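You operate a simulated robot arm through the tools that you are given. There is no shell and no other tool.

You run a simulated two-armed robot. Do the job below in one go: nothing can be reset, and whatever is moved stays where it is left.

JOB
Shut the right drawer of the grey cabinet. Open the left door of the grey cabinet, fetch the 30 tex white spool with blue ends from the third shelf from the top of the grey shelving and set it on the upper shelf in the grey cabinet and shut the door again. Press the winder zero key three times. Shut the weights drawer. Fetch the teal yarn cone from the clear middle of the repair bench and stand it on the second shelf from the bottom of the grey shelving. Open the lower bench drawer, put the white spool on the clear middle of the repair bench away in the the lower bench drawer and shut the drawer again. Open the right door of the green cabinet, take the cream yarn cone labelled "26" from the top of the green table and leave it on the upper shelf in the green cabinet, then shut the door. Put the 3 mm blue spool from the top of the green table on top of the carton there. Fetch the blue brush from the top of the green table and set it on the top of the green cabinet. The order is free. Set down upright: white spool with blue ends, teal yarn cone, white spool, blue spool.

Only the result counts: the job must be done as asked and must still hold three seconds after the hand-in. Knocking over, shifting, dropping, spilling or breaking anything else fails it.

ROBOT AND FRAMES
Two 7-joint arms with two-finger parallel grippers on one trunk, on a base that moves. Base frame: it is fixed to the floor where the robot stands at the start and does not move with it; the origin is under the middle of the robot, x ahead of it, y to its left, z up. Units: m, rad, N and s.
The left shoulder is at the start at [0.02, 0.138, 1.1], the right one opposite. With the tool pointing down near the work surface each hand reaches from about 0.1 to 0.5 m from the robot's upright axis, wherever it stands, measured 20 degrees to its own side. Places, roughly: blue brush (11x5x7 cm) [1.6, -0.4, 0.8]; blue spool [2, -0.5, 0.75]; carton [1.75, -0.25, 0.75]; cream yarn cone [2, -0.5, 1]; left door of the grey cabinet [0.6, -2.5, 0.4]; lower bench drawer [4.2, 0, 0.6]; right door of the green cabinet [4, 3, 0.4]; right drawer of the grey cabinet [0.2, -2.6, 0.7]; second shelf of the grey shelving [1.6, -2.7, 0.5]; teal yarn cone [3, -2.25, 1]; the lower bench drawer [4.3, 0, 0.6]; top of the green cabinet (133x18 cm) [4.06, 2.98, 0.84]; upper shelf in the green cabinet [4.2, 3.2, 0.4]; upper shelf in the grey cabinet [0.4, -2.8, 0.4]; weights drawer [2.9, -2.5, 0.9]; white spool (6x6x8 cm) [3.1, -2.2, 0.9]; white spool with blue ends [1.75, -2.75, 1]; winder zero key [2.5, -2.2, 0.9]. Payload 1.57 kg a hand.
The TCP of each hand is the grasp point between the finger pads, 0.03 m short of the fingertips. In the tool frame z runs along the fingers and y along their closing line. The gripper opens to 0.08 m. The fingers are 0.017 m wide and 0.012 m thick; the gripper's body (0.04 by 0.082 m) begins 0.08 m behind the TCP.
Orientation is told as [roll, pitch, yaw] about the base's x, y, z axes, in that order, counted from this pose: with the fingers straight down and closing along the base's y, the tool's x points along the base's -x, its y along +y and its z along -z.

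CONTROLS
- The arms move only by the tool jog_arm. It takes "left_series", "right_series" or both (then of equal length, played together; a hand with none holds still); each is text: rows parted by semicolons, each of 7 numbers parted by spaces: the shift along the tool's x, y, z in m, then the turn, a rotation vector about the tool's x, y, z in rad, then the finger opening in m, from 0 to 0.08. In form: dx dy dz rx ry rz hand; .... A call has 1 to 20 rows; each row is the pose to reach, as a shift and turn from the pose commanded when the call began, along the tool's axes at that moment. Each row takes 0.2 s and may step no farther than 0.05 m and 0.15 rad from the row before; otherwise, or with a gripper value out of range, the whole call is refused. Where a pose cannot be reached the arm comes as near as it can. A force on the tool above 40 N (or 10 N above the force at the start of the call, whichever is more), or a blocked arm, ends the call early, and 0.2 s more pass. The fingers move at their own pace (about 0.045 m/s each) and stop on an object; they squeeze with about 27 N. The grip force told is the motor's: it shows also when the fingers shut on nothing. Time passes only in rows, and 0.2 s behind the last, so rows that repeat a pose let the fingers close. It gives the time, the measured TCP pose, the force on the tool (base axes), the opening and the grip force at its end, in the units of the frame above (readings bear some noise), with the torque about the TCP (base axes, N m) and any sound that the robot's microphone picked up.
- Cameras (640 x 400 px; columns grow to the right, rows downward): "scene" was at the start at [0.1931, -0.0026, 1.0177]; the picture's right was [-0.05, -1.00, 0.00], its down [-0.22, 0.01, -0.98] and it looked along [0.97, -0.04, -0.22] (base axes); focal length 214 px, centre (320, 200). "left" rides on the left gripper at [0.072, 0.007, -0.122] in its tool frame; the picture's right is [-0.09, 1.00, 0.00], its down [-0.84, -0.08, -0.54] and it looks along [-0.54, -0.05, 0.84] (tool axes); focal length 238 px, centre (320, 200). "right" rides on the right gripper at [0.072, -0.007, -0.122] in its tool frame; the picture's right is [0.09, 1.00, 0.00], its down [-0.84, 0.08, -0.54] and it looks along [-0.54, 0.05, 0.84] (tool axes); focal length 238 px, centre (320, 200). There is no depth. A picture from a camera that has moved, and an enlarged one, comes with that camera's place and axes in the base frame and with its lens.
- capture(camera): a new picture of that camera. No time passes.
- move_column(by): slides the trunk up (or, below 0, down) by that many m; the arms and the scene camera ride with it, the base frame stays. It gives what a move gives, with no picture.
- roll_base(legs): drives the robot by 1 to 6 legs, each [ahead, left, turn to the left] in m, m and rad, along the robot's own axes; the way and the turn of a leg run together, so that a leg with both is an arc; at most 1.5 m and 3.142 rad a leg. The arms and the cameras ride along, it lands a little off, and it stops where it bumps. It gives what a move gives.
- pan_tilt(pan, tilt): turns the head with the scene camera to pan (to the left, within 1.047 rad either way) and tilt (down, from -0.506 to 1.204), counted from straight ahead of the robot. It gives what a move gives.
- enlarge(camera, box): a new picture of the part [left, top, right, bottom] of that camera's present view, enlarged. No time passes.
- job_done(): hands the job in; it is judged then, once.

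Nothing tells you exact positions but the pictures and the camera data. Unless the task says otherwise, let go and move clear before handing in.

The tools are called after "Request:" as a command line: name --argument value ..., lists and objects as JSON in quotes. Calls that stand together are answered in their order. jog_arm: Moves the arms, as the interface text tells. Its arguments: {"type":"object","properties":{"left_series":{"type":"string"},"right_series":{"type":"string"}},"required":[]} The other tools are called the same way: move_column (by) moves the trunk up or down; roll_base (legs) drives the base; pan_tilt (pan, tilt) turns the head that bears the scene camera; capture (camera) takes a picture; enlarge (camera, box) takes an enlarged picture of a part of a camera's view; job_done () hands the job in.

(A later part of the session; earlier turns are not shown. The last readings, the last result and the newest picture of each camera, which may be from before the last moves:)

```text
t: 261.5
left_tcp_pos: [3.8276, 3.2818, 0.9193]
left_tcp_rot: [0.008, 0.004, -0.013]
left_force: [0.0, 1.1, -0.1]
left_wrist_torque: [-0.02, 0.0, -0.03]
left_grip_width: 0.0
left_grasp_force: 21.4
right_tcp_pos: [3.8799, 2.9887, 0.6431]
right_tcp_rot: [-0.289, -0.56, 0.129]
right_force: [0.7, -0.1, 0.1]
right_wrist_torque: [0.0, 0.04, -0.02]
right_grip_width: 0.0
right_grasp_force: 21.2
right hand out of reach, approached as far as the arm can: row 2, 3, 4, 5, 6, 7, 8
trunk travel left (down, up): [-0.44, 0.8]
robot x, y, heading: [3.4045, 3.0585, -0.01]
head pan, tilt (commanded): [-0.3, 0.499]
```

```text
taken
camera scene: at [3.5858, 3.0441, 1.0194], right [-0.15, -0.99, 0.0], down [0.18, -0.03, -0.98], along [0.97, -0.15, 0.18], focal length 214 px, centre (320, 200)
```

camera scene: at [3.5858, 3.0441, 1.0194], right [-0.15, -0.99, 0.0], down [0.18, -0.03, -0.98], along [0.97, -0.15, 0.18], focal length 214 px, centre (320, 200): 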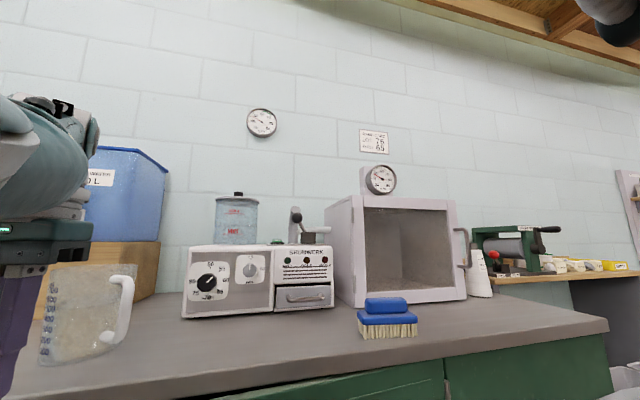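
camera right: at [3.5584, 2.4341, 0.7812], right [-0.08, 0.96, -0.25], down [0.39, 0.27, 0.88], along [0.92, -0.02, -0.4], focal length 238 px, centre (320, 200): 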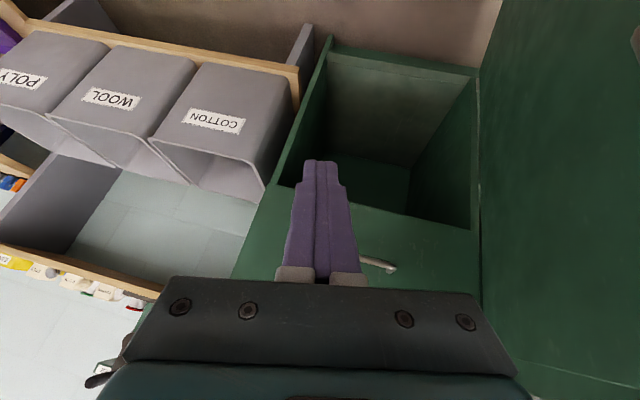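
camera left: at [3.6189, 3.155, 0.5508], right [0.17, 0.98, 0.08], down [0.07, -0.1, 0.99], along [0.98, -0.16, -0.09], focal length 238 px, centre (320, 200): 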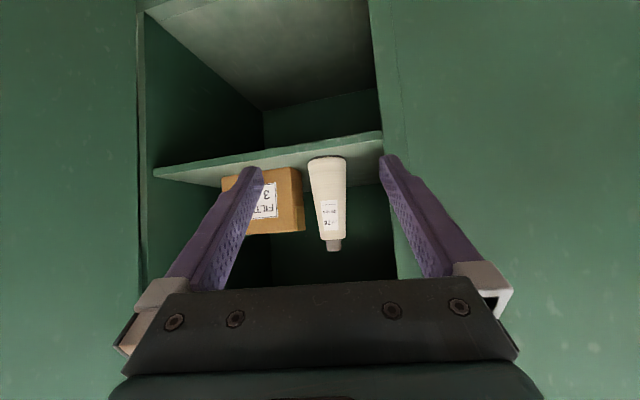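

My head got tipped by the forearm, so this posture isn't good. I back off a little, move the right hand sideways away from the head, and restore the view.

Request:
roll_base --legs '[[-0.2, 0, 0]]'

Request:
jog_arm --right_series "0 -0.036 0.011 0 0 0 0; 0 -0.072 0.022 0 0 0 0; 0 -0.108 0.033 0 0 0 0; 0 -0.144 0.043 0 0 0 0; 0 -0.144 0.043 0 0 0 0"

Request:
pan_tilt --pan 0.0 --tilt 0.5

Request:
capture --camera "scene"

```text
t: 263.1
left_tcp_pos: [3.6288, 3.2835, 0.9202]
left_tcp_rot: [0.009, 0.003, -0.019]
left_force: [-0.2, 0.2, -0.4]
left_wrist_torque: [-0.04, -0.05, -0.03]
left_grip_width: 0.0001
left_grasp_force: 21.3
right_tcp_pos: [3.6788, 2.9862, 0.641]
right_tcp_rot: [-0.288, -0.561, 0.125]
right_force: [-0.1, 0.3, 0.8]
right_wrist_torque: [0.01, -0.04, -0.02]
right_grip_width: 0.0001
right_grasp_force: 21.5
trunk travel left (down, up): [-0.44, 0.8]
robot x, y, heading: [3.2091, 3.0601, -0.01]
head pan, tilt (commanded): [-0.3, 0.499]
```

```text
t: 264.3
left_tcp_pos: [3.6291, 3.283, 0.9203]
left_tcp_rot: [0.008, 0.002, -0.018]
left_force: [0.9, 0.1, 0.1]
left_wrist_torque: [0.01, -0.02, 0.0]
left_grip_width: 0.0
left_grasp_force: 20.6
right_tcp_pos: [3.715, 2.8396, 0.6336]
right_tcp_rot: [-0.29, -0.562, 0.124]
right_force: [-0.1, -0.4, 1.3]
right_wrist_torque: [0.01, -0.01, -0.02]
right_grip_width: 0.0
right_grasp_force: 21.3
right hand out of reach, approached as far as the arm can: row 1, 2, 3, 4, 5
trunk travel left (down, up): [-0.44, 0.8]
robot x, y, heading: [3.2011, 3.0568, -0.008]
head pan, tilt (commanded): [-0.3, 0.499]
```

```text
t: 265.1
left_tcp_pos: [3.6284, 3.2823, 0.9189]
left_tcp_rot: [0.011, 0.005, -0.017]
left_force: [0.0, -0.2, -0.6]
left_wrist_torque: [0.01, 0.03, 0.01]
left_grip_width: 0.0002
left_grasp_force: 21.4
right_tcp_pos: [3.715, 2.8403, 0.634]
right_tcp_rot: [-0.29, -0.559, 0.126]
right_force: [0.2, 0.1, -0.5]
right_wrist_torque: [0.01, 0.0, -0.02]
right_grip_width: 0.0001
right_grasp_force: 21.4
trunk travel left (down, up): [-0.44, 0.8]
robot x, y, heading: [3.1994, 3.059, -0.01]
head pan, tilt (commanded): [0.0, 0.499]
```

```text
taken
camera scene: at [3.3941, 3.0574, 0.9571], right [-0.01, -1.0, 0.0], down [-0.48, 0.01, -0.88], along [0.88, -0.01, -0.48], focal length 214 px, centre (320, 200)
```

scene: 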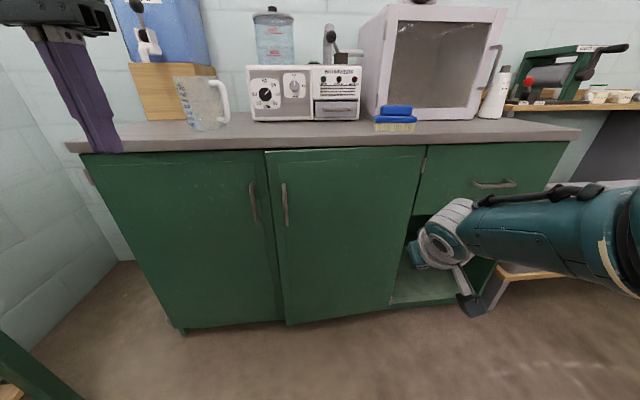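

The door is ajar by only a few degrees. I turn the robot slightly left so the right hand leads, then drive straight at the door to press it shut near its free edge.

Request:
roll_base --legs '[[0, 0, 0.32]]'

Request:
capture --camera "scene"

```text
t: 266.5
left_tcp_pos: [3.5369, 3.4035, 0.9195]
left_tcp_rot: [0.009, 0.003, 0.3]
left_force: [0.5, -0.5, -0.4]
left_wrist_torque: [-0.01, 0.02, 0.01]
left_grip_width: 0.0001
left_grasp_force: 21.1
right_tcp_pos: [3.756, 3.0097, 0.6343]
right_tcp_rot: [-0.289, -0.56, 0.44]
right_force: [-0.2, 0.4, -0.9]
right_wrist_torque: [0.03, 0.03, 0.02]
right_grip_width: 0.0002
right_grasp_force: 21.3
trunk travel left (down, up): [-0.44, 0.8]
robot x, y, heading: [3.2021, 3.0563, 0.305]
head pan, tilt (commanded): [0.0, 0.499]
```

```text
taken
camera scene: at [3.3852, 3.1172, 0.9571], right [0.3, -0.95, 0.0], down [-0.46, -0.14, -0.88], along [0.84, 0.26, -0.48], focal length 214 px, centre (320, 200)
```

scene: 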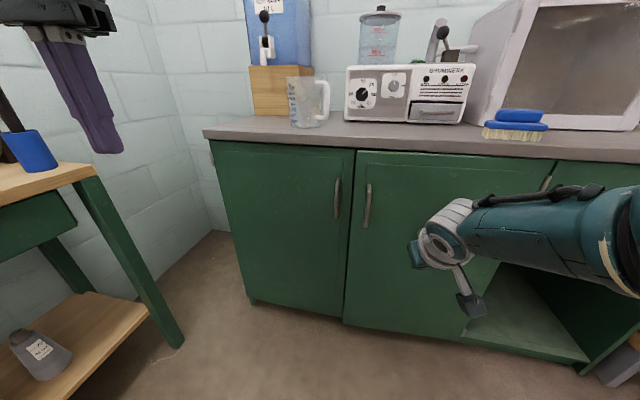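

Request:
roll_base --legs '[[0.181, -0.057, 0]]'

Request:
capture --camera "scene"

```text
t: 268.2
left_tcp_pos: [3.727, 3.4036, 0.9199]
left_tcp_rot: [0.009, 0.003, 0.298]
left_force: [0.7, -0.6, -0.5]
left_wrist_torque: [0.02, -0.01, -0.02]
left_grip_width: 0.0
left_grasp_force: 21.0
right_tcp_pos: [3.942, 3.0101, 0.6324]
right_tcp_rot: [-0.29, -0.552, 0.433]
right_force: [0.2, -0.7, -0.2]
right_wrist_torque: [0.02, 0.05, -0.01]
right_grip_width: 0.0002
right_grasp_force: 20.9
trunk travel left (down, up): [-0.44, 0.8]
robot x, y, heading: [3.3939, 3.0579, 0.303]
head pan, tilt (commanded): [0.0, 0.499]
stopped in leg 1: the force on the tool passed its limit at 136 N (the readings are from after the stop); the commanded pose is now the measured one
```

```text
taken
camera scene: at [3.573, 3.117, 0.957], right [0.3, -0.95, 0.0], down [-0.46, -0.14, -0.88], along [0.84, 0.26, -0.48], focal length 214 px, centre (320, 200)
```

scene: 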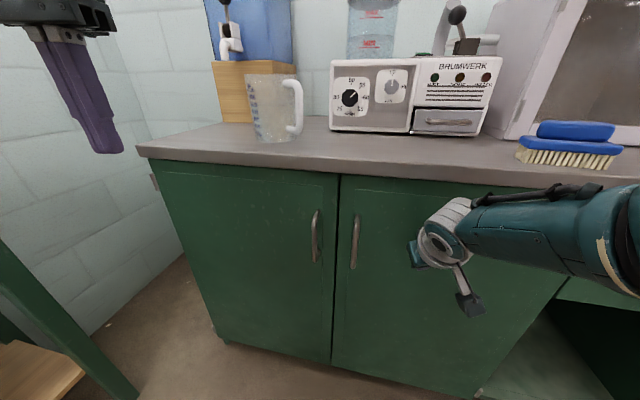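

The door has pressed fully home. I zoom in to verify it is flush, and check nothing on top shifted.

Request:
enlarge --camera "scene" --box '[260, 150, 420, 390]'

Request:
enlarge --camera "scene" --box '[480, 80, 640, 200]'

```text
1.67 times, centred on (340, 270) of scene
camera zoom: at [3.573, 3.117, 0.957], right [0.3, -0.95, 0.0], down [-0.46, -0.14, -0.88], along [0.84, 0.26, -0.48], focal length 358 px, centre (287, 83)
```

zoom: 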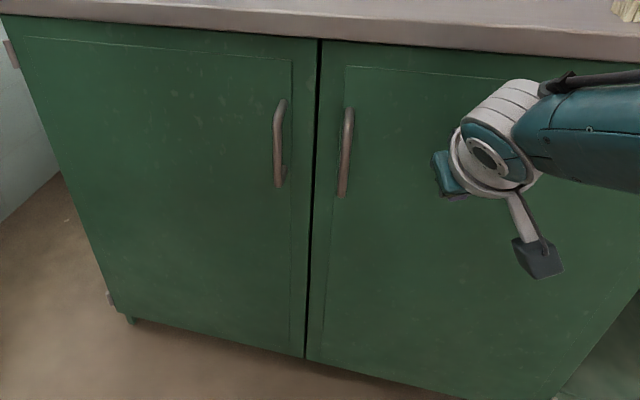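

```text
3.33 times, centred on (560, 140) of scene
camera zoom: at [3.573, 3.117, 0.957], right [0.3, -0.95, 0.0], down [-0.46, -0.14, -0.88], along [0.84, 0.26, -0.48], focal length 715 px, centre (-480, 400)
```

zoom: 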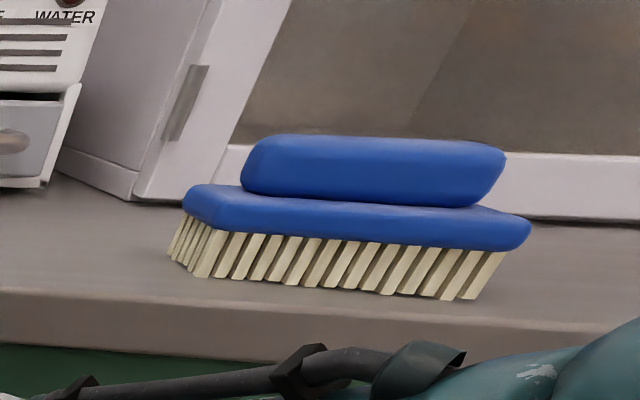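

The door is flush and everything on top is in place. The green cabinet jobs are done; I back away and put the right hand in a neutral, tool-down pose for travel.

Request:
roll_base --legs '[[-0.25, 0, 0]]'

Request:
jog_arm --right_series "0.0005 -0.0069 -0.04 -0.0493 0.113 0.0092 0.03; 0.001 -0.0138 -0.08 -0.0985 0.226 0.0184 0.06; 0.0015 -0.0206 -0.12 -0.1478 0.339 0.0275 0.08; 0.002 -0.0275 -0.16 -0.197 0.452 0.0367 0.08; 0.0026 -0.0344 -0.2 -0.2463 0.565 0.0459 0.08; 0.0026 -0.0344 -0.2 -0.2463 0.565 0.0459 0.08"

Request:
move_column --by 0.2

Request:
capture --camera "scene"

```text
t: 270.0
left_tcp_pos: [3.491, 3.3309, 0.9184]
left_tcp_rot: [0.008, 0.003, 0.298]
left_force: [0.2, 0.0, -0.3]
left_wrist_torque: [-0.02, -0.03, -0.01]
left_grip_width: 0.0001
left_grasp_force: 21.7
right_tcp_pos: [3.7099, 2.9365, 0.635]
right_tcp_rot: [-0.291, -0.557, 0.434]
right_force: [0.9, 0.0, 0.7]
right_wrist_torque: [0.02, -0.01, 0.03]
right_grip_width: 0.0
right_grasp_force: 21.2
trunk travel left (down, up): [-0.44, 0.8]
robot x, y, heading: [3.1566, 2.9865, 0.303]
head pan, tilt (commanded): [0.0, 0.499]
```

```text
t: 271.4
left_tcp_pos: [3.4919, 3.3309, 0.9199]
left_tcp_rot: [0.007, 0.001, 0.295]
left_force: [-0.2, -0.8, -0.3]
left_wrist_torque: [0.01, -0.02, 0.0]
left_grip_width: 0.0
left_grasp_force: 21.5
right_tcp_pos: [3.6726, 2.9376, 0.7966]
right_tcp_rot: [0.001, 0.0, 0.303]
right_force: [0.5, -0.2, -0.6]
right_wrist_torque: [0.01, 0.0, 0.02]
right_grip_width: 0.0799
right_grasp_force: 0.0
right hand out of reach, approached as far as the arm can: row 1, 2, 3, 4, 5, 6
trunk travel left (down, up): [-0.44, 0.8]
robot x, y, heading: [3.155, 2.9859, 0.3]
head pan, tilt (commanded): [0.0, 0.499]
```

```text
t: 273.5
left_tcp_pos: [3.4914, 3.3313, 1.1197]
left_tcp_rot: [0.01, 0.002, 0.296]
left_force: [-0.3, -0.5, 0.1]
left_wrist_torque: [0.0, -0.03, 0.0]
left_grip_width: 0.0002
left_grasp_force: 21.3
right_tcp_pos: [3.6724, 2.9367, 0.9958]
right_tcp_rot: [0.0, -0.003, 0.303]
right_force: [1.0, 0.4, 0.2]
right_wrist_torque: [0.0, 0.0, 0.0]
right_grip_width: 0.0799
right_grasp_force: 0.1
trunk travel left (down, up): [-0.64, 0.6]
robot x, y, heading: [3.1543, 2.9844, 0.302]
head pan, tilt (commanded): [0.0, 0.499]
```

```text
taken
camera scene: at [3.3393, 3.044, 1.1571], right [0.3, -0.95, 0.0], down [-0.46, -0.14, -0.88], along [0.84, 0.26, -0.48], focal length 214 px, centre (320, 200)
```

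scene: 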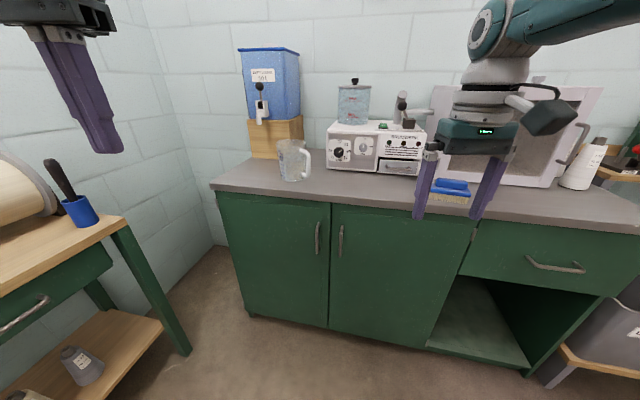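

Both doors are shut. Now I turn south and drive along the clear aisle (x≈3.43) to the repair bench.

Request:
roll_base --legs '[[0, 0, -1.873], [0, 0.28, 0]]'

Request:
capture --camera "scene"

```text
t: 280.0
left_tcp_pos: [3.6578, 2.5521, 1.119]
left_tcp_rot: [0.009, 0.002, -1.595]
left_force: [-0.5, 0.0, -0.6]
left_wrist_torque: [0.02, 0.0, -0.03]
left_grip_width: 0.0001
left_grasp_force: 21.1
right_tcp_pos: [3.2264, 2.5069, 0.9962]
right_tcp_rot: [0.0, 0.0, -1.59]
right_force: [-0.7, -0.1, 0.0]
right_wrist_torque: [-0.01, -0.03, 0.0]
right_grip_width: 0.0801
right_grasp_force: 0.1
trunk travel left (down, up): [-0.64, 0.6]
robot x, y, heading: [3.4308, 2.9788, -1.587]
head pan, tilt (commanded): [0.0, 0.499]
```

```text
taken
camera scene: at [3.4317, 2.7909, 1.1571], right [-1.0, 0.02, 0.0], down [0.01, 0.48, -0.88], along [-0.02, -0.88, -0.48], focal length 214 px, centre (320, 200)
```

scene: 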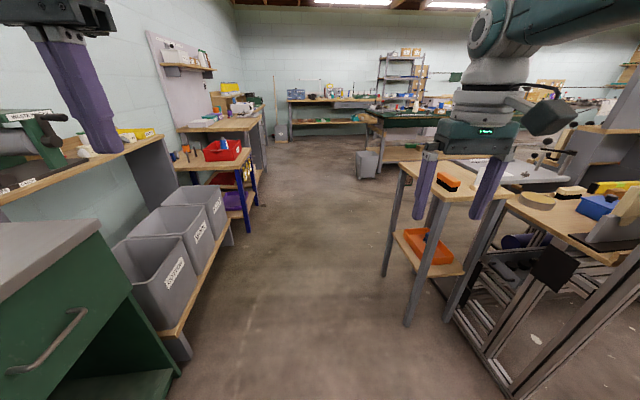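

Request:
roll_base --legs '[[0, 0.1, 0.01], [1.5, 0, 0], [1.5, 0, 0], [1.1, 0, 0]]'

Request:
capture --camera "scene"

```text
t: 300.4
left_tcp_pos: [3.4769, -1.5413, 1.1183]
left_tcp_rot: [0.008, 0.004, -1.671]
left_force: [-0.3, 0.7, -0.4]
left_wrist_torque: [0.0, -0.01, -0.01]
left_grip_width: 0.0
left_grasp_force: 21.5
right_tcp_pos: [3.0444, -1.5554, 0.9971]
right_tcp_rot: [-0.001, -0.001, -1.667]
right_force: [-0.1, 0.1, 1.1]
right_wrist_torque: [0.02, -0.03, 0.0]
right_grip_width: 0.0798
right_grasp_force: 0.0
trunk travel left (down, up): [-0.64, 0.6]
robot x, y, heading: [3.2897, -1.1, -1.667]
head pan, tilt (commanded): [0.0, 0.499]
```

```text
taken
camera scene: at [3.2693, -1.287, 1.1571], right [-1.0, 0.09, 0.0], down [0.04, 0.48, -0.88], along [-0.08, -0.87, -0.48], focal length 214 px, centre (320, 200)
```

scene: 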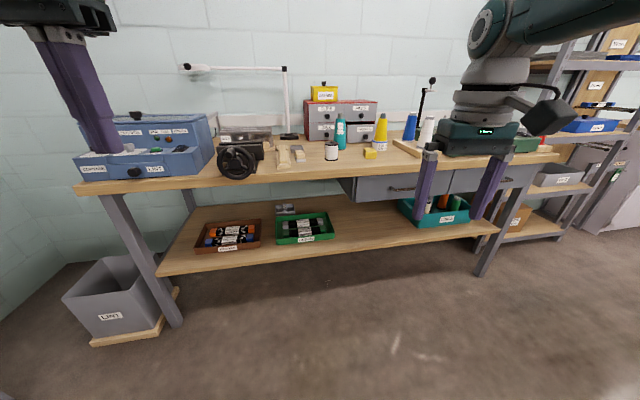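

I'm facing the repair bench. I zoom in on the bench objects: weights drawer, teal cone, white spool, winder.

Request:
enlarge --camera "scene" --box '[280, 60, 440, 190]'

Request:
pan_tilt --pan -0.55 --tilt 0.45

Request:
capture --camera "scene"

Request:
enlarge --camera "scene" --box '[180, 80, 420, 230]'

```text
3.08 times, centred on (360, 125) of scene
camera zoom: at [3.2693, -1.287, 1.1571], right [-1.0, 0.09, 0.0], down [0.04, 0.48, -0.88], along [-0.08, -0.87, -0.48], focal length 660 px, centre (197, 431)
```

zoom: 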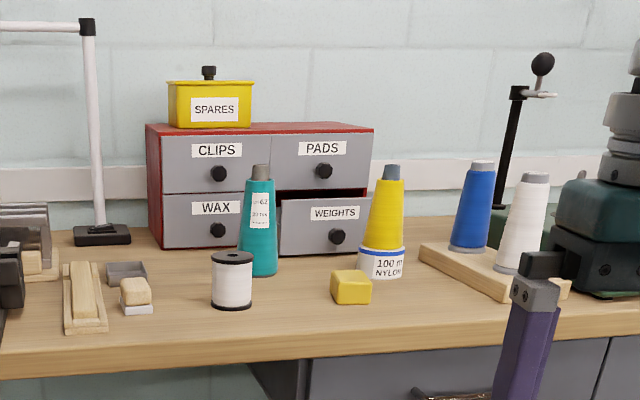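

```text
t: 301.4
left_tcp_pos: [3.4771, -1.5409, 1.1197]
left_tcp_rot: [0.008, 0.003, -1.671]
left_force: [-1.0, -0.2, -0.2]
left_wrist_torque: [0.04, -0.01, -0.02]
left_grip_width: 0.0001
left_grasp_force: 21.6
right_tcp_pos: [3.0436, -1.5557, 0.9973]
right_tcp_rot: [0.0, -0.002, -1.665]
right_force: [-0.6, -0.7, 0.1]
right_wrist_torque: [0.0, 0.0, -0.02]
right_grip_width: 0.0797
right_grasp_force: 0.0
trunk travel left (down, up): [-0.64, 0.6]
robot x, y, heading: [3.2903, -1.098, -1.668]
head pan, tilt (commanded): [-0.55, 0.45]
```

```text
taken
camera scene: at [3.2228, -1.2699, 1.1616], right [-0.8, 0.6, 0.0], down [0.26, 0.35, -0.9], along [-0.54, -0.72, -0.44], focal length 214 px, centre (320, 200)
```

scene: 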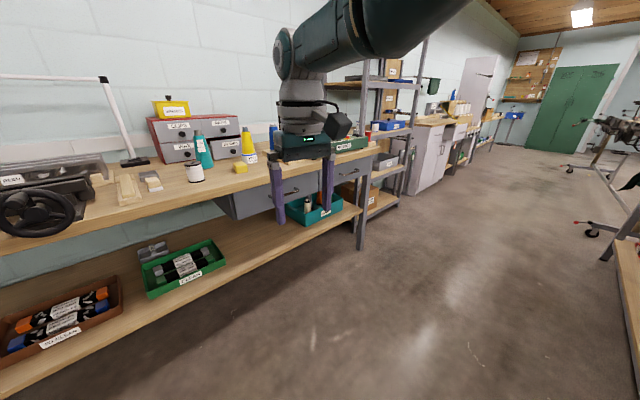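

```text
2.67 times, centred on (300, 155) of scene
camera zoom: at [3.2228, -1.2699, 1.1616], right [-0.8, 0.6, 0.0], down [0.26, 0.35, -0.9], along [-0.54, -0.72, -0.44], focal length 572 px, centre (373, 320)
```

zoom: 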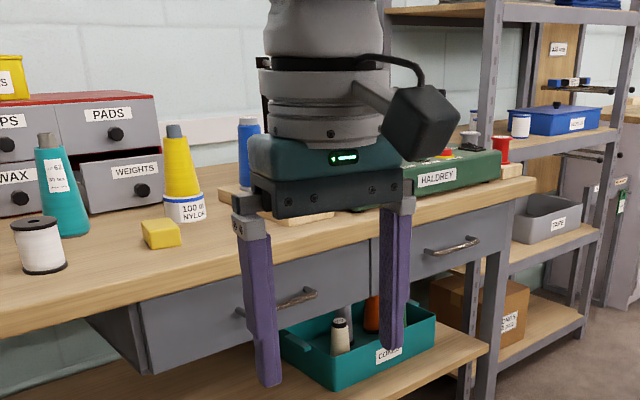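

The weights drawer is the open lower-right one of the red cabinet; teal cone at about (3.08, -2.30), white spool at (3.14, -2.15). I straighten my heading, raise the right hand, and tilt the left hand forward for the teal cone.

Request:
roll_base --legs '[[0, 0, 0.096]]'

Request:
jog_arm --left_series "-0.018 -0.0256 0.02 0 -0.1286 0 0.02; -0.036 -0.0511 0.04 0 -0.2571 0 0.05; -0.054 -0.0767 0.06 0 -0.3857 0 0.08; -0.073 -0.1023 0.08 0 -0.5143 0 0.08; -0.091 -0.1279 0.1 0 -0.6429 0 0.08; -0.109 -0.1534 0.12 0 -0.7714 0 0.08; -0.127 -0.179 0.14 0 -0.9 0 0.08; -0.127 -0.179 0.14 0 -0.9 0 0.08" --right_series "0.01 0 -0.015 0 0 0 0.06; 0.02 0 -0.03 0 0 0 0.04; 0.03 0 -0.045 0 0 0 0.02; 0.04 0 -0.06 0 0 0 0; 0.05 0 -0.075 0 0 0 0; 0.06 0 -0.09 0 0 0 0; 0.06 0 -0.105 0 0 0 0; 0.06 0 -0.105 0 0 0 0"

Request:
pan_tilt --pan 0.0 --tilt 0.5

Request:
capture --camera "scene"

Request:
capture --camera "left"

```text
t: 302.3
left_tcp_pos: [3.5189, -1.521, 1.119]
left_tcp_rot: [0.009, 0.004, -1.573]
left_force: [-0.2, -0.4, 0.7]
left_wrist_torque: [-0.01, -0.01, -0.04]
left_grip_width: 0.0
left_grasp_force: 21.2
right_tcp_pos: [3.09, -1.5763, 0.9984]
right_tcp_rot: [0.001, -0.002, -1.566]
right_force: [0.5, 0.2, 0.5]
right_wrist_torque: [-0.02, 0.03, 0.04]
right_grip_width: 0.08
right_grasp_force: 0.1
trunk travel left (down, up): [-0.64, 0.6]
robot x, y, heading: [3.2868, -1.1008, -1.571]
head pan, tilt (commanded): [-0.55, 0.45]
```

```text
t: 304.3
left_tcp_pos: [3.3601, -1.6526, 0.9768]
left_tcp_rot: [0.063, -0.911, -1.593]
left_force: [-0.5, 0.1, -0.3]
left_wrist_torque: [0.0, 0.0, -0.02]
left_grip_width: 0.0801
left_grasp_force: 0.1
left hand out of reach, approached as far as the arm can: row 1
right_tcp_pos: [3.0881, -1.5645, 1.0754]
right_tcp_rot: [0.002, 0.074, -1.564]
right_force: [0.7, 0.8, -0.1]
right_wrist_torque: [0.02, 0.01, 0.01]
right_grip_width: 0.0
right_grasp_force: 21.4
right hand out of reach, approached as far as the arm can: row 1, 2, 3, 4, 5, 6, 7, 8
trunk travel left (down, up): [-0.64, 0.6]
robot x, y, heading: [3.2894, -1.1019, -1.566]
head pan, tilt (commanded): [-0.55, 0.45]
stopped in row 8 (right hand): the arm was blocked; the commanded pose is now the measured one
```

```text
t: 305.3
left_tcp_pos: [3.3599, -1.6537, 0.977]
left_tcp_rot: [0.064, -0.907, -1.593]
left_force: [0.7, -1.0, 0.0]
left_wrist_torque: [0.0, 0.0, 0.0]
left_grip_width: 0.0799
left_grasp_force: 0.0
right_tcp_pos: [3.0886, -1.5638, 1.0749]
right_tcp_rot: [0.002, 0.074, -1.565]
right_force: [0.1, -0.9, 0.4]
right_wrist_torque: [-0.01, 0.0, -0.01]
right_grip_width: 0.0
right_grasp_force: 21.4
trunk travel left (down, up): [-0.64, 0.6]
robot x, y, heading: [3.287, -1.0975, -1.563]
head pan, tilt (commanded): [0.0, 0.499]
```

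```text
taken
camera scene: at [3.2878, -1.2878, 1.1571], right [-1.0, 0.0, 0.0], down [0.0, 0.48, -0.88], along [0.0, -0.88, -0.48], focal length 214 px, centre (320, 200)
```

scene: 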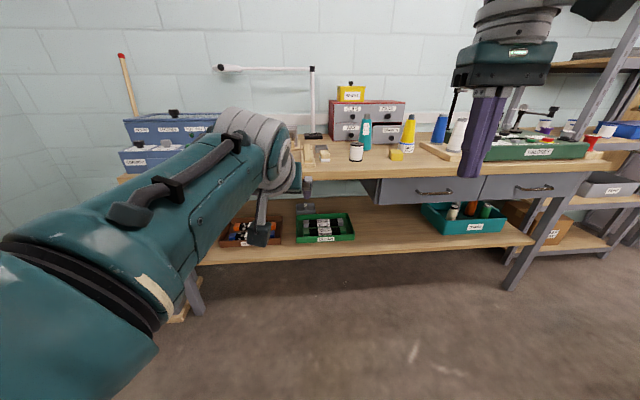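

```text
taken
camera left: at [3.3639, -1.514, 0.9945], right [0.99, -0.03, 0.11], down [-0.11, -0.09, 0.99], along [-0.02, -1.0, -0.09], focal length 238 px, centre (320, 200)
```

left: 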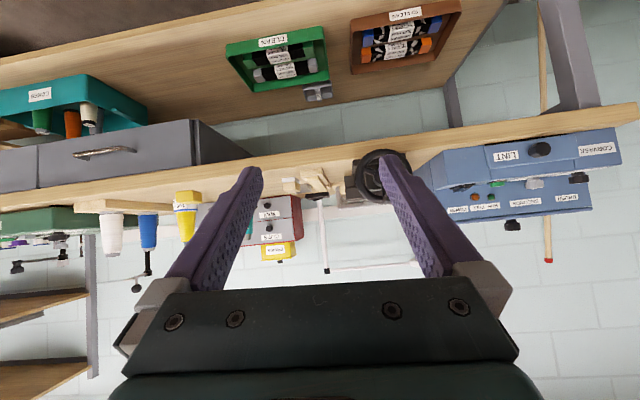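

Request:
jog_arm --left_series "0 0 0 0.063 0 0 0.08; 0 0 0 0.063 0 0 0.08"

Request:
enlarge --camera "scene" --box '[300, 80, 460, 180]'

```text
t: 305.9
left_tcp_pos: [3.3519, -1.6502, 0.9766]
left_tcp_rot: [-0.018, -0.906, -1.589]
left_force: [0.1, -0.3, 0.3]
left_wrist_torque: [0.01, 0.0, 0.0]
left_grip_width: 0.0801
left_grasp_force: 0.1
right_tcp_pos: [3.0872, -1.5647, 1.0755]
right_tcp_rot: [0.003, 0.073, -1.565]
right_force: [0.2, -0.8, -1.3]
right_wrist_torque: [0.01, 0.0, 0.0]
right_grip_width: 0.0
right_grasp_force: 21.3
trunk travel left (down, up): [-0.64, 0.6]
robot x, y, heading: [3.2889, -1.1028, -1.574]
head pan, tilt (commanded): [0.0, 0.499]
```

```text
4.00 times, centred on (380, 130) of scene
camera zoom: at [3.2879, -1.2878, 1.1571], right [-1.0, 0.0, 0.0], down [0.0, 0.48, -0.88], along [0.0, -0.88, -0.48], focal length 858 px, centre (80, 480)
```

zoom: 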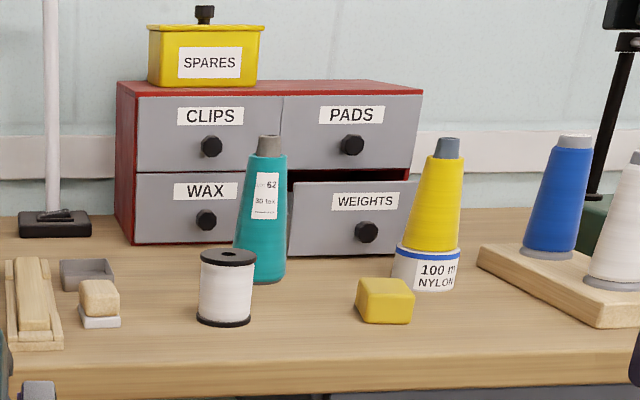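

With triangulation the bench top is at z≈0.85 and its front at y≈-2.0; teal cone at (3.056, -2.40), white spool at (3.127, -2.238), weights drawer front at y≈-2.48. I position the robot in front, hands high.

Request:
move_column --by 0.05

Request:
roll_base --legs '[[0, -0.3, 0], [0.55, 0, 0]]'

Request:
capture --camera "left"

Request:
capture --camera "scene"

```text
t: 306.8
left_tcp_pos: [3.3539, -1.6514, 1.0284]
left_tcp_rot: [-0.017, -0.906, -1.588]
left_force: [0.7, 0.0, 0.2]
left_wrist_torque: [-0.02, 0.01, 0.05]
left_grip_width: 0.0799
left_grasp_force: 0.1
right_tcp_pos: [3.089, -1.5645, 1.123]
right_tcp_rot: [0.001, 0.074, -1.566]
right_force: [-0.2, 0.1, -0.6]
right_wrist_torque: [0.02, -0.03, -0.02]
right_grip_width: 0.0
right_grasp_force: 21.6
trunk travel left (down, up): [-0.69, 0.55]
robot x, y, heading: [3.2871, -1.0983, -1.565]
head pan, tilt (commanded): [0.0, 0.499]
```

```text
t: 311.6
left_tcp_pos: [3.0396, -2.1863, 1.028]
left_tcp_rot: [-0.015, -0.908, -1.599]
left_force: [-0.2, 0.4, 0.1]
left_wrist_torque: [0.0, -0.01, -0.03]
left_grip_width: 0.0799
left_grasp_force: 0.0
right_tcp_pos: [2.7757, -2.0968, 1.1239]
right_tcp_rot: [0.003, 0.073, -1.576]
right_force: [0.6, -0.3, -0.3]
right_wrist_torque: [0.04, 0.01, -0.02]
right_grip_width: 0.0
right_grasp_force: 21.0
trunk travel left (down, up): [-0.69, 0.55]
robot x, y, heading: [2.9786, -1.6314, -1.578]
head pan, tilt (commanded): [0.0, 0.499]
```

```text
taken
camera left: at [3.0549, -2.0485, 1.0453], right [0.99, -0.1, 0.06], down [-0.07, -0.09, 0.99], along [-0.09, -0.99, -0.09], focal length 238 px, centre (320, 200)
```

left: 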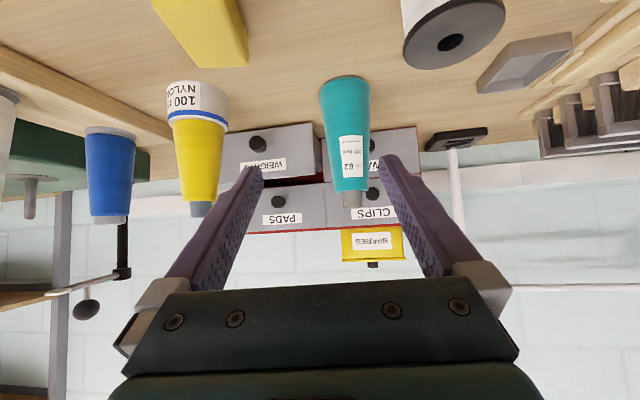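

```text
taken
camera scene: at [2.9784, -1.8222, 1.2071], right [-1.0, 0.01, 0.0], down [0.0, 0.48, -0.88], along [-0.01, -0.88, -0.48], focal length 214 px, centre (320, 200)
```

scene: 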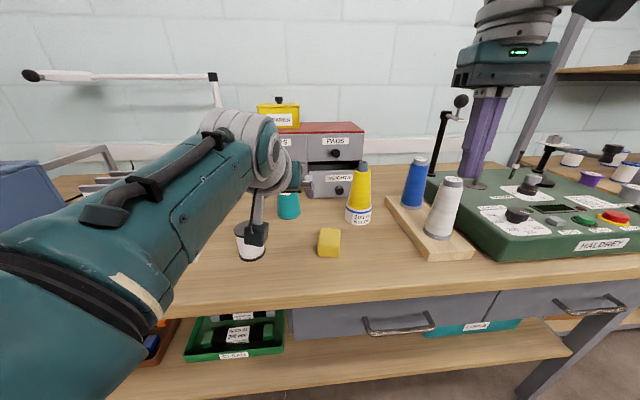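

Teal cone refined to (3.069, -2.40). I shift 3 cm left and move forward with the fingers straddling the cone's tip height, then lower.

Request:
roll_base --legs '[[0, 0.031, 0], [0.2, 0, 0]]'

Request:
capture --camera "left"

Request:
capture --camera "scene"

```text
t: 313.6
left_tcp_pos: [3.0714, -2.3901, 1.0286]
left_tcp_rot: [-0.016, -0.908, -1.597]
left_force: [0.1, 0.1, 0.4]
left_wrist_torque: [-0.02, 0.0, -0.02]
left_grip_width: 0.0802
left_grasp_force: 0.1
right_tcp_pos: [2.807, -2.2998, 1.1242]
right_tcp_rot: [0.002, 0.074, -1.574]
right_force: [0.1, -1.3, 0.9]
right_wrist_torque: [0.01, -0.01, 0.0]
right_grip_width: 0.0
right_grasp_force: 21.4
trunk travel left (down, up): [-0.69, 0.55]
robot x, y, heading: [3.0074, -1.8379, -1.573]
head pan, tilt (commanded): [0.0, 0.499]
```

```text
taken
camera left: at [3.0857, -2.251, 1.0452], right [0.99, -0.09, 0.06], down [-0.07, -0.09, 0.99], along [-0.09, -0.99, -0.09], focal length 238 px, centre (320, 200)
```

left: 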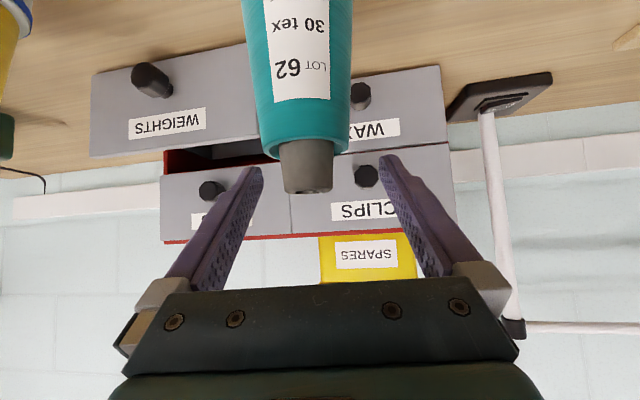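

```text
taken
camera scene: at [3.0088, -2.0249, 1.2071], right [-1.0, 0.0, 0.0], down [0.0, 0.48, -0.88], along [0.0, -0.88, -0.48], focal length 214 px, centre (320, 200)
```

scene: 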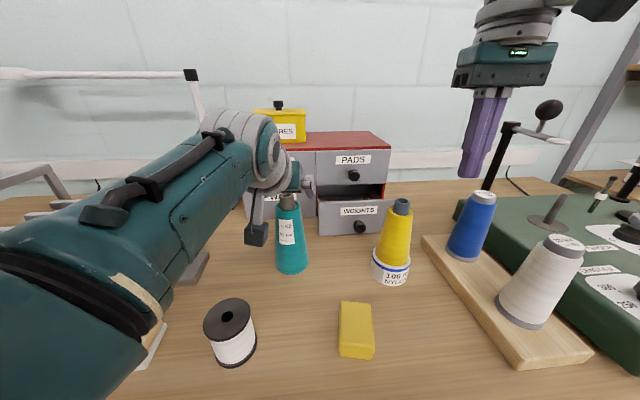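

The fingers straddle the teal cone's tip, within 5 mm. I lower the column by 7.5 cm and close.

Request:
move_column --by -0.075

Request:
capture --camera "left"

Request:
jog_arm --left_series "0 0 0 0 0 0 0.07; 0 0 0 0 0 0 0.06; 0 0 0 0 0 0 0.04; 0 0 0 0 0 0 0.03; 0 0 0 0 0 0 0.03; 0 0 0 0 0 0 0.03; 0 0 0 0 0 0 0.03"

Request:
capture --camera "scene"

```text
t: 314.7
left_tcp_pos: [3.0729, -2.3897, 0.9526]
left_tcp_rot: [-0.015, -0.906, -1.597]
left_force: [-0.7, 0.1, -0.3]
left_wrist_torque: [0.01, 0.0, -0.01]
left_grip_width: 0.0799
left_grasp_force: 0.1
right_tcp_pos: [2.8066, -2.3, 1.0477]
right_tcp_rot: [0.002, 0.076, -1.575]
right_force: [0.2, 0.0, -0.4]
right_wrist_torque: [-0.03, 0.0, 0.02]
right_grip_width: 0.0002
right_grasp_force: 21.3
trunk travel left (down, up): [-0.615, 0.625]
robot x, y, heading: [3.0078, -1.8379, -1.573]
head pan, tilt (commanded): [0.0, 0.499]
```

```text
taken
camera left: at [3.0857, -2.2511, 0.9702], right [0.99, -0.09, 0.06], down [-0.07, -0.09, 0.99], along [-0.09, -0.99, -0.09], focal length 238 px, centre (320, 200)
```

left: 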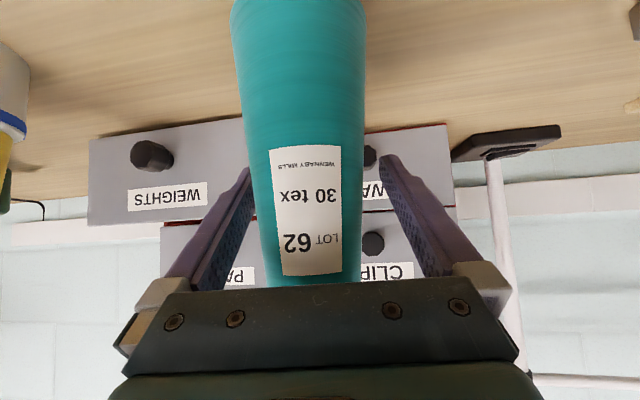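

```text
t: 316.3
left_tcp_pos: [3.0715, -2.3908, 0.9535]
left_tcp_rot: [-0.017, -0.911, -1.594]
left_force: [-3.6, 2.8, 8.7]
left_wrist_torque: [0.36, 0.03, 0.1]
left_grip_width: 0.055
left_grasp_force: 26.9
right_tcp_pos: [2.8062, -2.2997, 1.0478]
right_tcp_rot: [0.001, 0.073, -1.574]
right_force: [0.7, -0.4, 0.7]
right_wrist_torque: [0.0, 0.05, -0.01]
right_grip_width: 0.0
right_grasp_force: 21.6
trunk travel left (down, up): [-0.615, 0.625]
robot x, y, heading: [3.0127, -1.8333, -1.571]
head pan, tilt (commanded): [0.0, 0.499]
```

```text
taken
camera scene: at [3.0083, -2.0252, 1.1323], right [-1.0, 0.0, 0.0], down [0.0, 0.48, -0.88], along [0.0, -0.88, -0.48], focal length 214 px, centre (320, 200)
```

scene: 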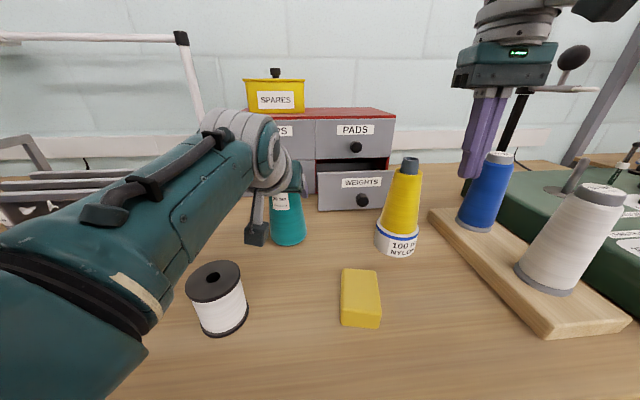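

The teal cone is gripped (55 mm). I lift it with the column and back off a little.

Request:
move_column --by 0.12

Request:
roll_base --legs '[[-0.2, 0, 0]]'

Request:
capture --camera "scene"

```text
t: 317.8
left_tcp_pos: [3.072, -2.3891, 1.0715]
left_tcp_rot: [-0.016, -0.906, -1.597]
left_force: [0.7, -0.1, -3.5]
left_wrist_torque: [-0.02, -0.03, 0.04]
left_grip_width: 0.0549
left_grasp_force: 27.2
right_tcp_pos: [2.8068, -2.2985, 1.1691]
right_tcp_rot: [0.002, 0.076, -1.575]
right_force: [0.8, 0.9, -0.7]
right_wrist_torque: [0.0, -0.01, -0.01]
right_grip_width: 0.0
right_grasp_force: 21.4
trunk travel left (down, up): [-0.735, 0.505]
robot x, y, heading: [3.0123, -1.8371, -1.571]
head pan, tilt (commanded): [0.0, 0.499]
```

```text
t: 319.4
left_tcp_pos: [3.0722, -2.1954, 1.0726]
left_tcp_rot: [-0.015, -0.907, -1.598]
left_force: [-0.8, 0.6, -2.3]
left_wrist_torque: [-0.05, -0.03, 0.04]
left_grip_width: 0.0546
left_grasp_force: 27.1
right_tcp_pos: [2.8072, -2.1053, 1.1677]
right_tcp_rot: [0.001, 0.074, -1.573]
right_force: [0.4, 0.5, 0.1]
right_wrist_torque: [-0.02, -0.01, -0.02]
right_grip_width: 0.0
right_grasp_force: 21.4
trunk travel left (down, up): [-0.735, 0.505]
robot x, y, heading: [3.0085, -1.6415, -1.574]
head pan, tilt (commanded): [0.0, 0.499]
```

```text
taken
camera scene: at [3.0095, -1.8303, 1.2521], right [-1.0, 0.01, 0.0], down [0.0, 0.48, -0.88], along [0.0, -0.88, -0.48], focal length 214 px, centre (320, 200)
```

scene: 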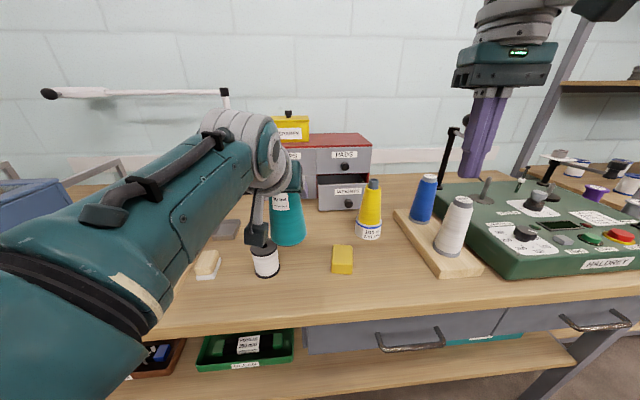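

The teal cone is lifted. The green "HALDREY" unit on the right carries the winder keys; I zoom in to read them.

Request:
enlarge --camera "scene" --box '[460, 150, 640, 290]'

Request:
capture --camera "right"

Request:
enlarge --camera "right" --box '[0, 150, 200, 300]'

```text
2.86 times, centred on (550, 220) of scene
camera zoom: at [3.0095, -1.8303, 1.2521], right [-1.0, 0.01, 0.0], down [0.0, 0.48, -0.88], along [0.0, -0.88, -0.48], focal length 613 px, centre (-337, 143)
```

zoom: 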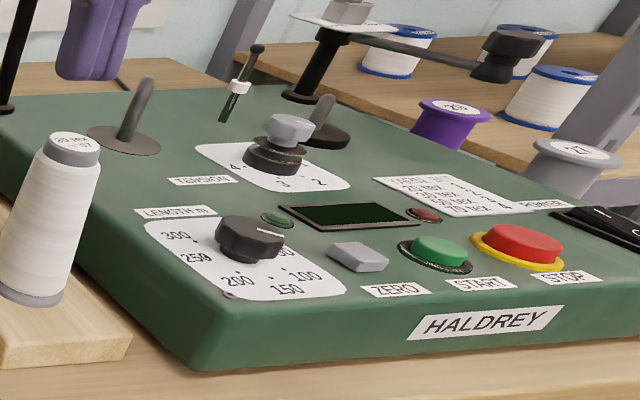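

```text
taken
camera right: at [2.8005, -2.0414, 1.2956], right [1.0, 0.09, 0.01], down [0.07, -0.88, 0.48], along [0.05, -0.48, -0.88], focal length 238 px, centre (320, 200)
```

right: 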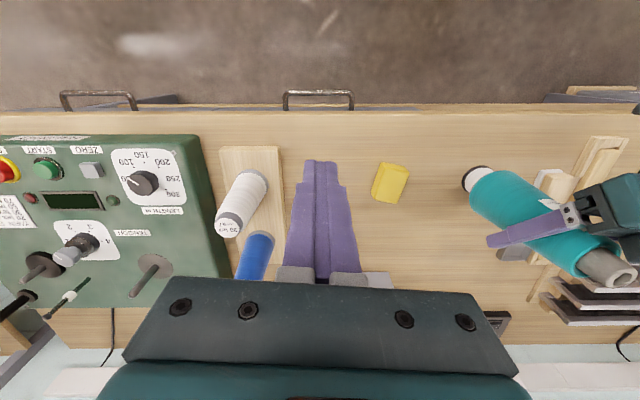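

```text
2.67 times, centred on (100, 225) of right
camera zoom: at [2.8005, -2.0414, 1.2956], right [1.0, 0.09, 0.01], down [0.07, -0.88, 0.48], along [0.05, -0.48, -0.88], focal length 636 px, centre (907, 133)
```

zoom: 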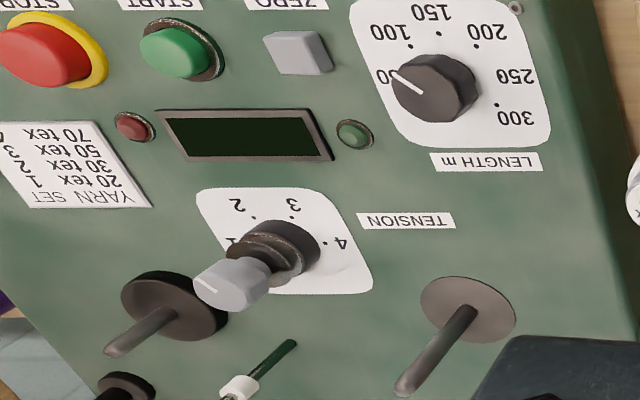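

The ZERO key is identified (grey square key) at about (2.462, -2.209, 0.944). I raise the left hand with the cone for clearance and strafe so the right hand is above the key.

Request:
jog_arm --left_series "-0.0236 0 -0.0185 0 0 0 0.03; -0.0473 0 -0.037 0 0 0 0.03; -0.0709 0 -0.0554 0 0 0 0.03; -0.0945 0 -0.0739 0 0 0 0.03; -0.0945 0 -0.0739 0 0 0 0.03" --right_series "0 0 0 0 -0.037 0 0; 0 0 0 0 -0.074 0 0; 0 0 0 0 -0.074 0 0; 0 0 0 0 -0.074 0 0; 0 0 0 0 -0.074 0 0"

Request:
roll_base --legs '[[0, -0.34, 0]]'

Request:
capture --camera "right"

Request:
capture --camera "scene"

```text
t: 320.6
left_tcp_pos: [3.0746, -2.1952, 1.1929]
left_tcp_rot: [-0.013, -0.909, -1.596]
left_force: [-0.1, -0.1, -3.1]
left_wrist_torque: [-0.03, -0.01, -0.01]
left_grip_width: 0.055
left_grasp_force: 27.3
right_tcp_pos: [2.8062, -2.1198, 1.1681]
right_tcp_rot: [0.0, 0.002, -1.575]
right_force: [0.1, 0.0, -0.2]
right_wrist_torque: [0.0, 0.0, 0.0]
right_grip_width: 0.0003
right_grasp_force: 21.5
right hand out of reach, approached as far as the arm can: row 1, 2, 3, 4, 5
trunk travel left (down, up): [-0.735, 0.505]
robot x, y, heading: [3.0106, -1.6421, -1.577]
head pan, tilt (commanded): [0.0, 0.499]
```

```text
t: 322.9
left_tcp_pos: [2.7237, -2.1939, 1.1923]
left_tcp_rot: [-0.014, -0.908, -1.594]
left_force: [0.4, 0.7, -2.4]
left_wrist_torque: [-0.05, 0.03, 0.01]
left_grip_width: 0.0551
left_grasp_force: 26.9
right_tcp_pos: [2.4549, -2.12, 1.1684]
right_tcp_rot: [0.003, 0.002, -1.57]
right_force: [0.6, -0.1, 0.6]
right_wrist_torque: [0.06, -0.02, 0.0]
right_grip_width: 0.0
right_grasp_force: 20.9
trunk travel left (down, up): [-0.735, 0.505]
robot x, y, heading: [2.6552, -1.6373, -1.571]
head pan, tilt (commanded): [0.0, 0.499]
```

```text
taken
camera right: at [2.4484, -2.0478, 1.2897], right [1.0, 0.09, 0.0], down [0.08, -0.84, 0.54], along [0.05, -0.54, -0.84], focal length 238 px, centre (320, 200)
```

right: 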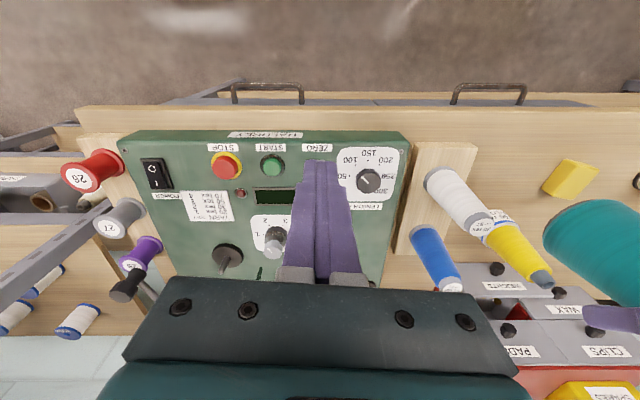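

```text
taken
camera scene: at [2.6565, -1.8293, 1.2521], right [-1.0, 0.0, 0.0], down [0.0, 0.48, -0.88], along [0.0, -0.88, -0.48], focal length 214 px, centre (320, 200)
```

scene: 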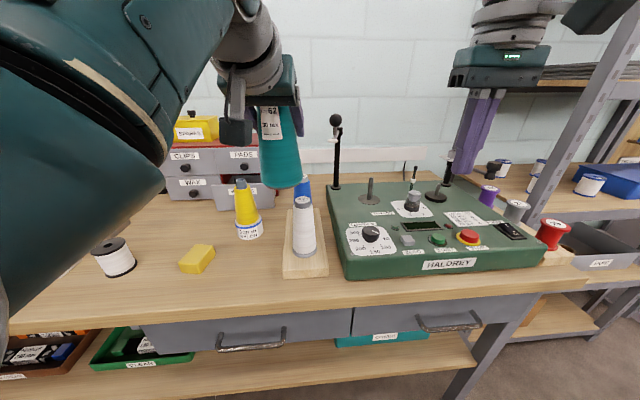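

Request:
enlarge --camera "scene" --box '[340, 190, 500, 290]'

```text
4.00 times, centred on (420, 240) of scene
camera zoom: at [2.6565, -1.8293, 1.2521], right [-1.0, 0.0, 0.0], down [0.0, 0.48, -0.88], along [0.0, -0.88, -0.48], focal length 858 px, centre (-80, 40)
```

zoom: 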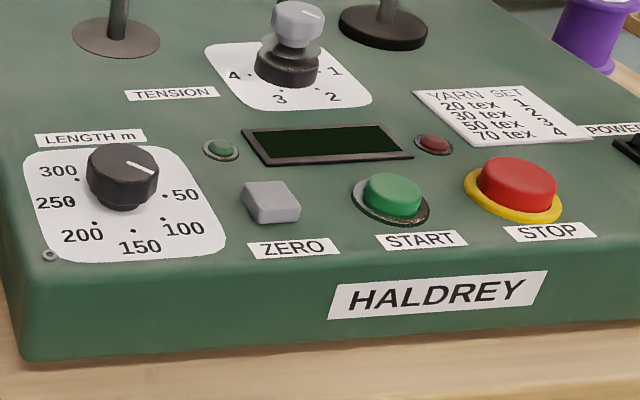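

Request:
roll_base --legs '[[0.1, 0, 0]]'

Request:
capture --camera "scene"

```text
t: 324.0
left_tcp_pos: [2.7251, -2.293, 1.1908]
left_tcp_rot: [-0.011, -0.909, -1.593]
left_force: [-0.1, 0.6, -2.3]
left_wrist_torque: [-0.03, 0.01, 0.0]
left_grip_width: 0.0546
left_grasp_force: 27.5
right_tcp_pos: [2.4561, -2.2204, 1.1667]
right_tcp_rot: [0.002, 0.002, -1.569]
right_force: [0.3, -0.1, 0.4]
right_wrist_torque: [0.0, -0.04, 0.0]
right_grip_width: 0.0
right_grasp_force: 20.7
trunk travel left (down, up): [-0.735, 0.505]
robot x, y, heading: [2.6566, -1.7365, -1.57]
head pan, tilt (commanded): [0.0, 0.499]
```

```text
taken
camera scene: at [2.6567, -1.9281, 1.2521], right [-1.0, 0.0, 0.0], down [0.0, 0.48, -0.88], along [0.0, -0.88, -0.48], focal length 214 px, centre (320, 200)
```

scene: 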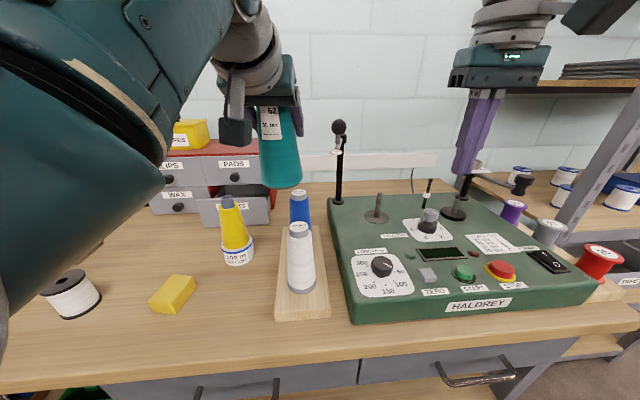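

Request:
roll_base --legs '[[0.05, 0, 0]]'

Request:
jog_arm --right_series "0.03 0.001 0.03 0 0 0 0; 0.062 0.003 0.06 0 0 0 0; 0.062 0.003 0.09 0 0 0 0; 0.062 0.003 0.12 0 0 0 0; 0.062 0.003 0.12 0 0 0 0"

Request:
capture --camera "right"

Request:
enlarge --camera "scene" --box '[360, 120, 560, 320]'

```text
t: 325.0
left_tcp_pos: [2.7261, -2.3428, 1.1908]
left_tcp_rot: [-0.01, -0.908, -1.589]
left_force: [0.6, -0.4, -2.7]
left_wrist_torque: [-0.03, 0.01, 0.03]
left_grip_width: 0.0548
left_grasp_force: 26.9
right_tcp_pos: [2.4571, -2.2681, 1.1677]
right_tcp_rot: [0.002, 0.003, -1.567]
right_force: [-0.5, 0.4, 0.0]
right_wrist_torque: [0.0, -0.05, 0.02]
right_grip_width: 0.0
right_grasp_force: 21.8
trunk travel left (down, up): [-0.735, 0.505]
robot x, y, heading: [2.6571, -1.7888, -1.57]
head pan, tilt (commanded): [0.0, 0.499]
```

```text
t: 326.2
left_tcp_pos: [2.7257, -2.3419, 1.1926]
left_tcp_rot: [-0.011, -0.908, -1.591]
left_force: [0.1, -0.5, -2.6]
left_wrist_torque: [-0.01, 0.04, 0.03]
left_grip_width: 0.0546
left_grasp_force: 26.8
right_tcp_pos: [2.4581, -2.2553, 1.037]
right_tcp_rot: [0.001, 0.003, -1.567]
right_force: [-0.6, -0.4, -0.3]
right_wrist_torque: [-0.01, -0.04, 0.02]
right_grip_width: 0.0
right_grasp_force: 20.9
right hand out of reach, approached as far as the arm can: row 1, 2, 3, 4, 5
trunk travel left (down, up): [-0.735, 0.505]
robot x, y, heading: [2.652, -1.7862, -1.568]
head pan, tilt (commanded): [0.0, 0.499]
```

```text
taken
camera right: at [2.4506, -2.182, 1.159], right [1.0, 0.1, 0.0], down [0.08, -0.84, 0.54], along [0.05, -0.54, -0.84], focal length 238 px, centre (320, 200)
```

right: 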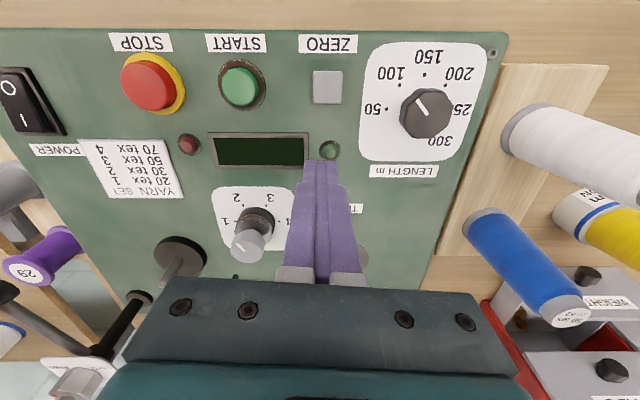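

```text
2.00 times, centred on (460, 220) of scene
camera zoom: at [2.657, -1.9772, 1.2521], right [-1.0, 0.0, 0.0], down [0.0, 0.48, -0.88], along [0.0, -0.88, -0.48], focal length 429 px, centre (40, 160)
```

zoom: 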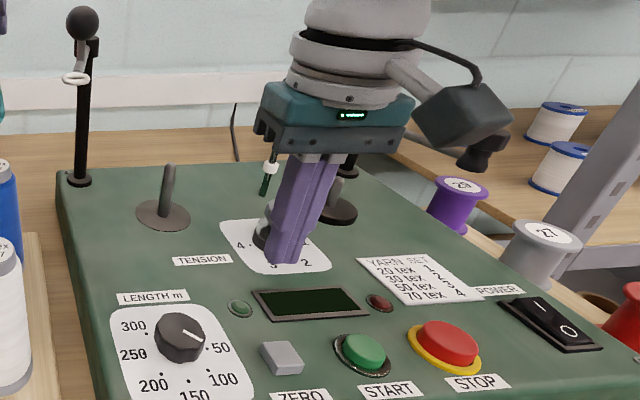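

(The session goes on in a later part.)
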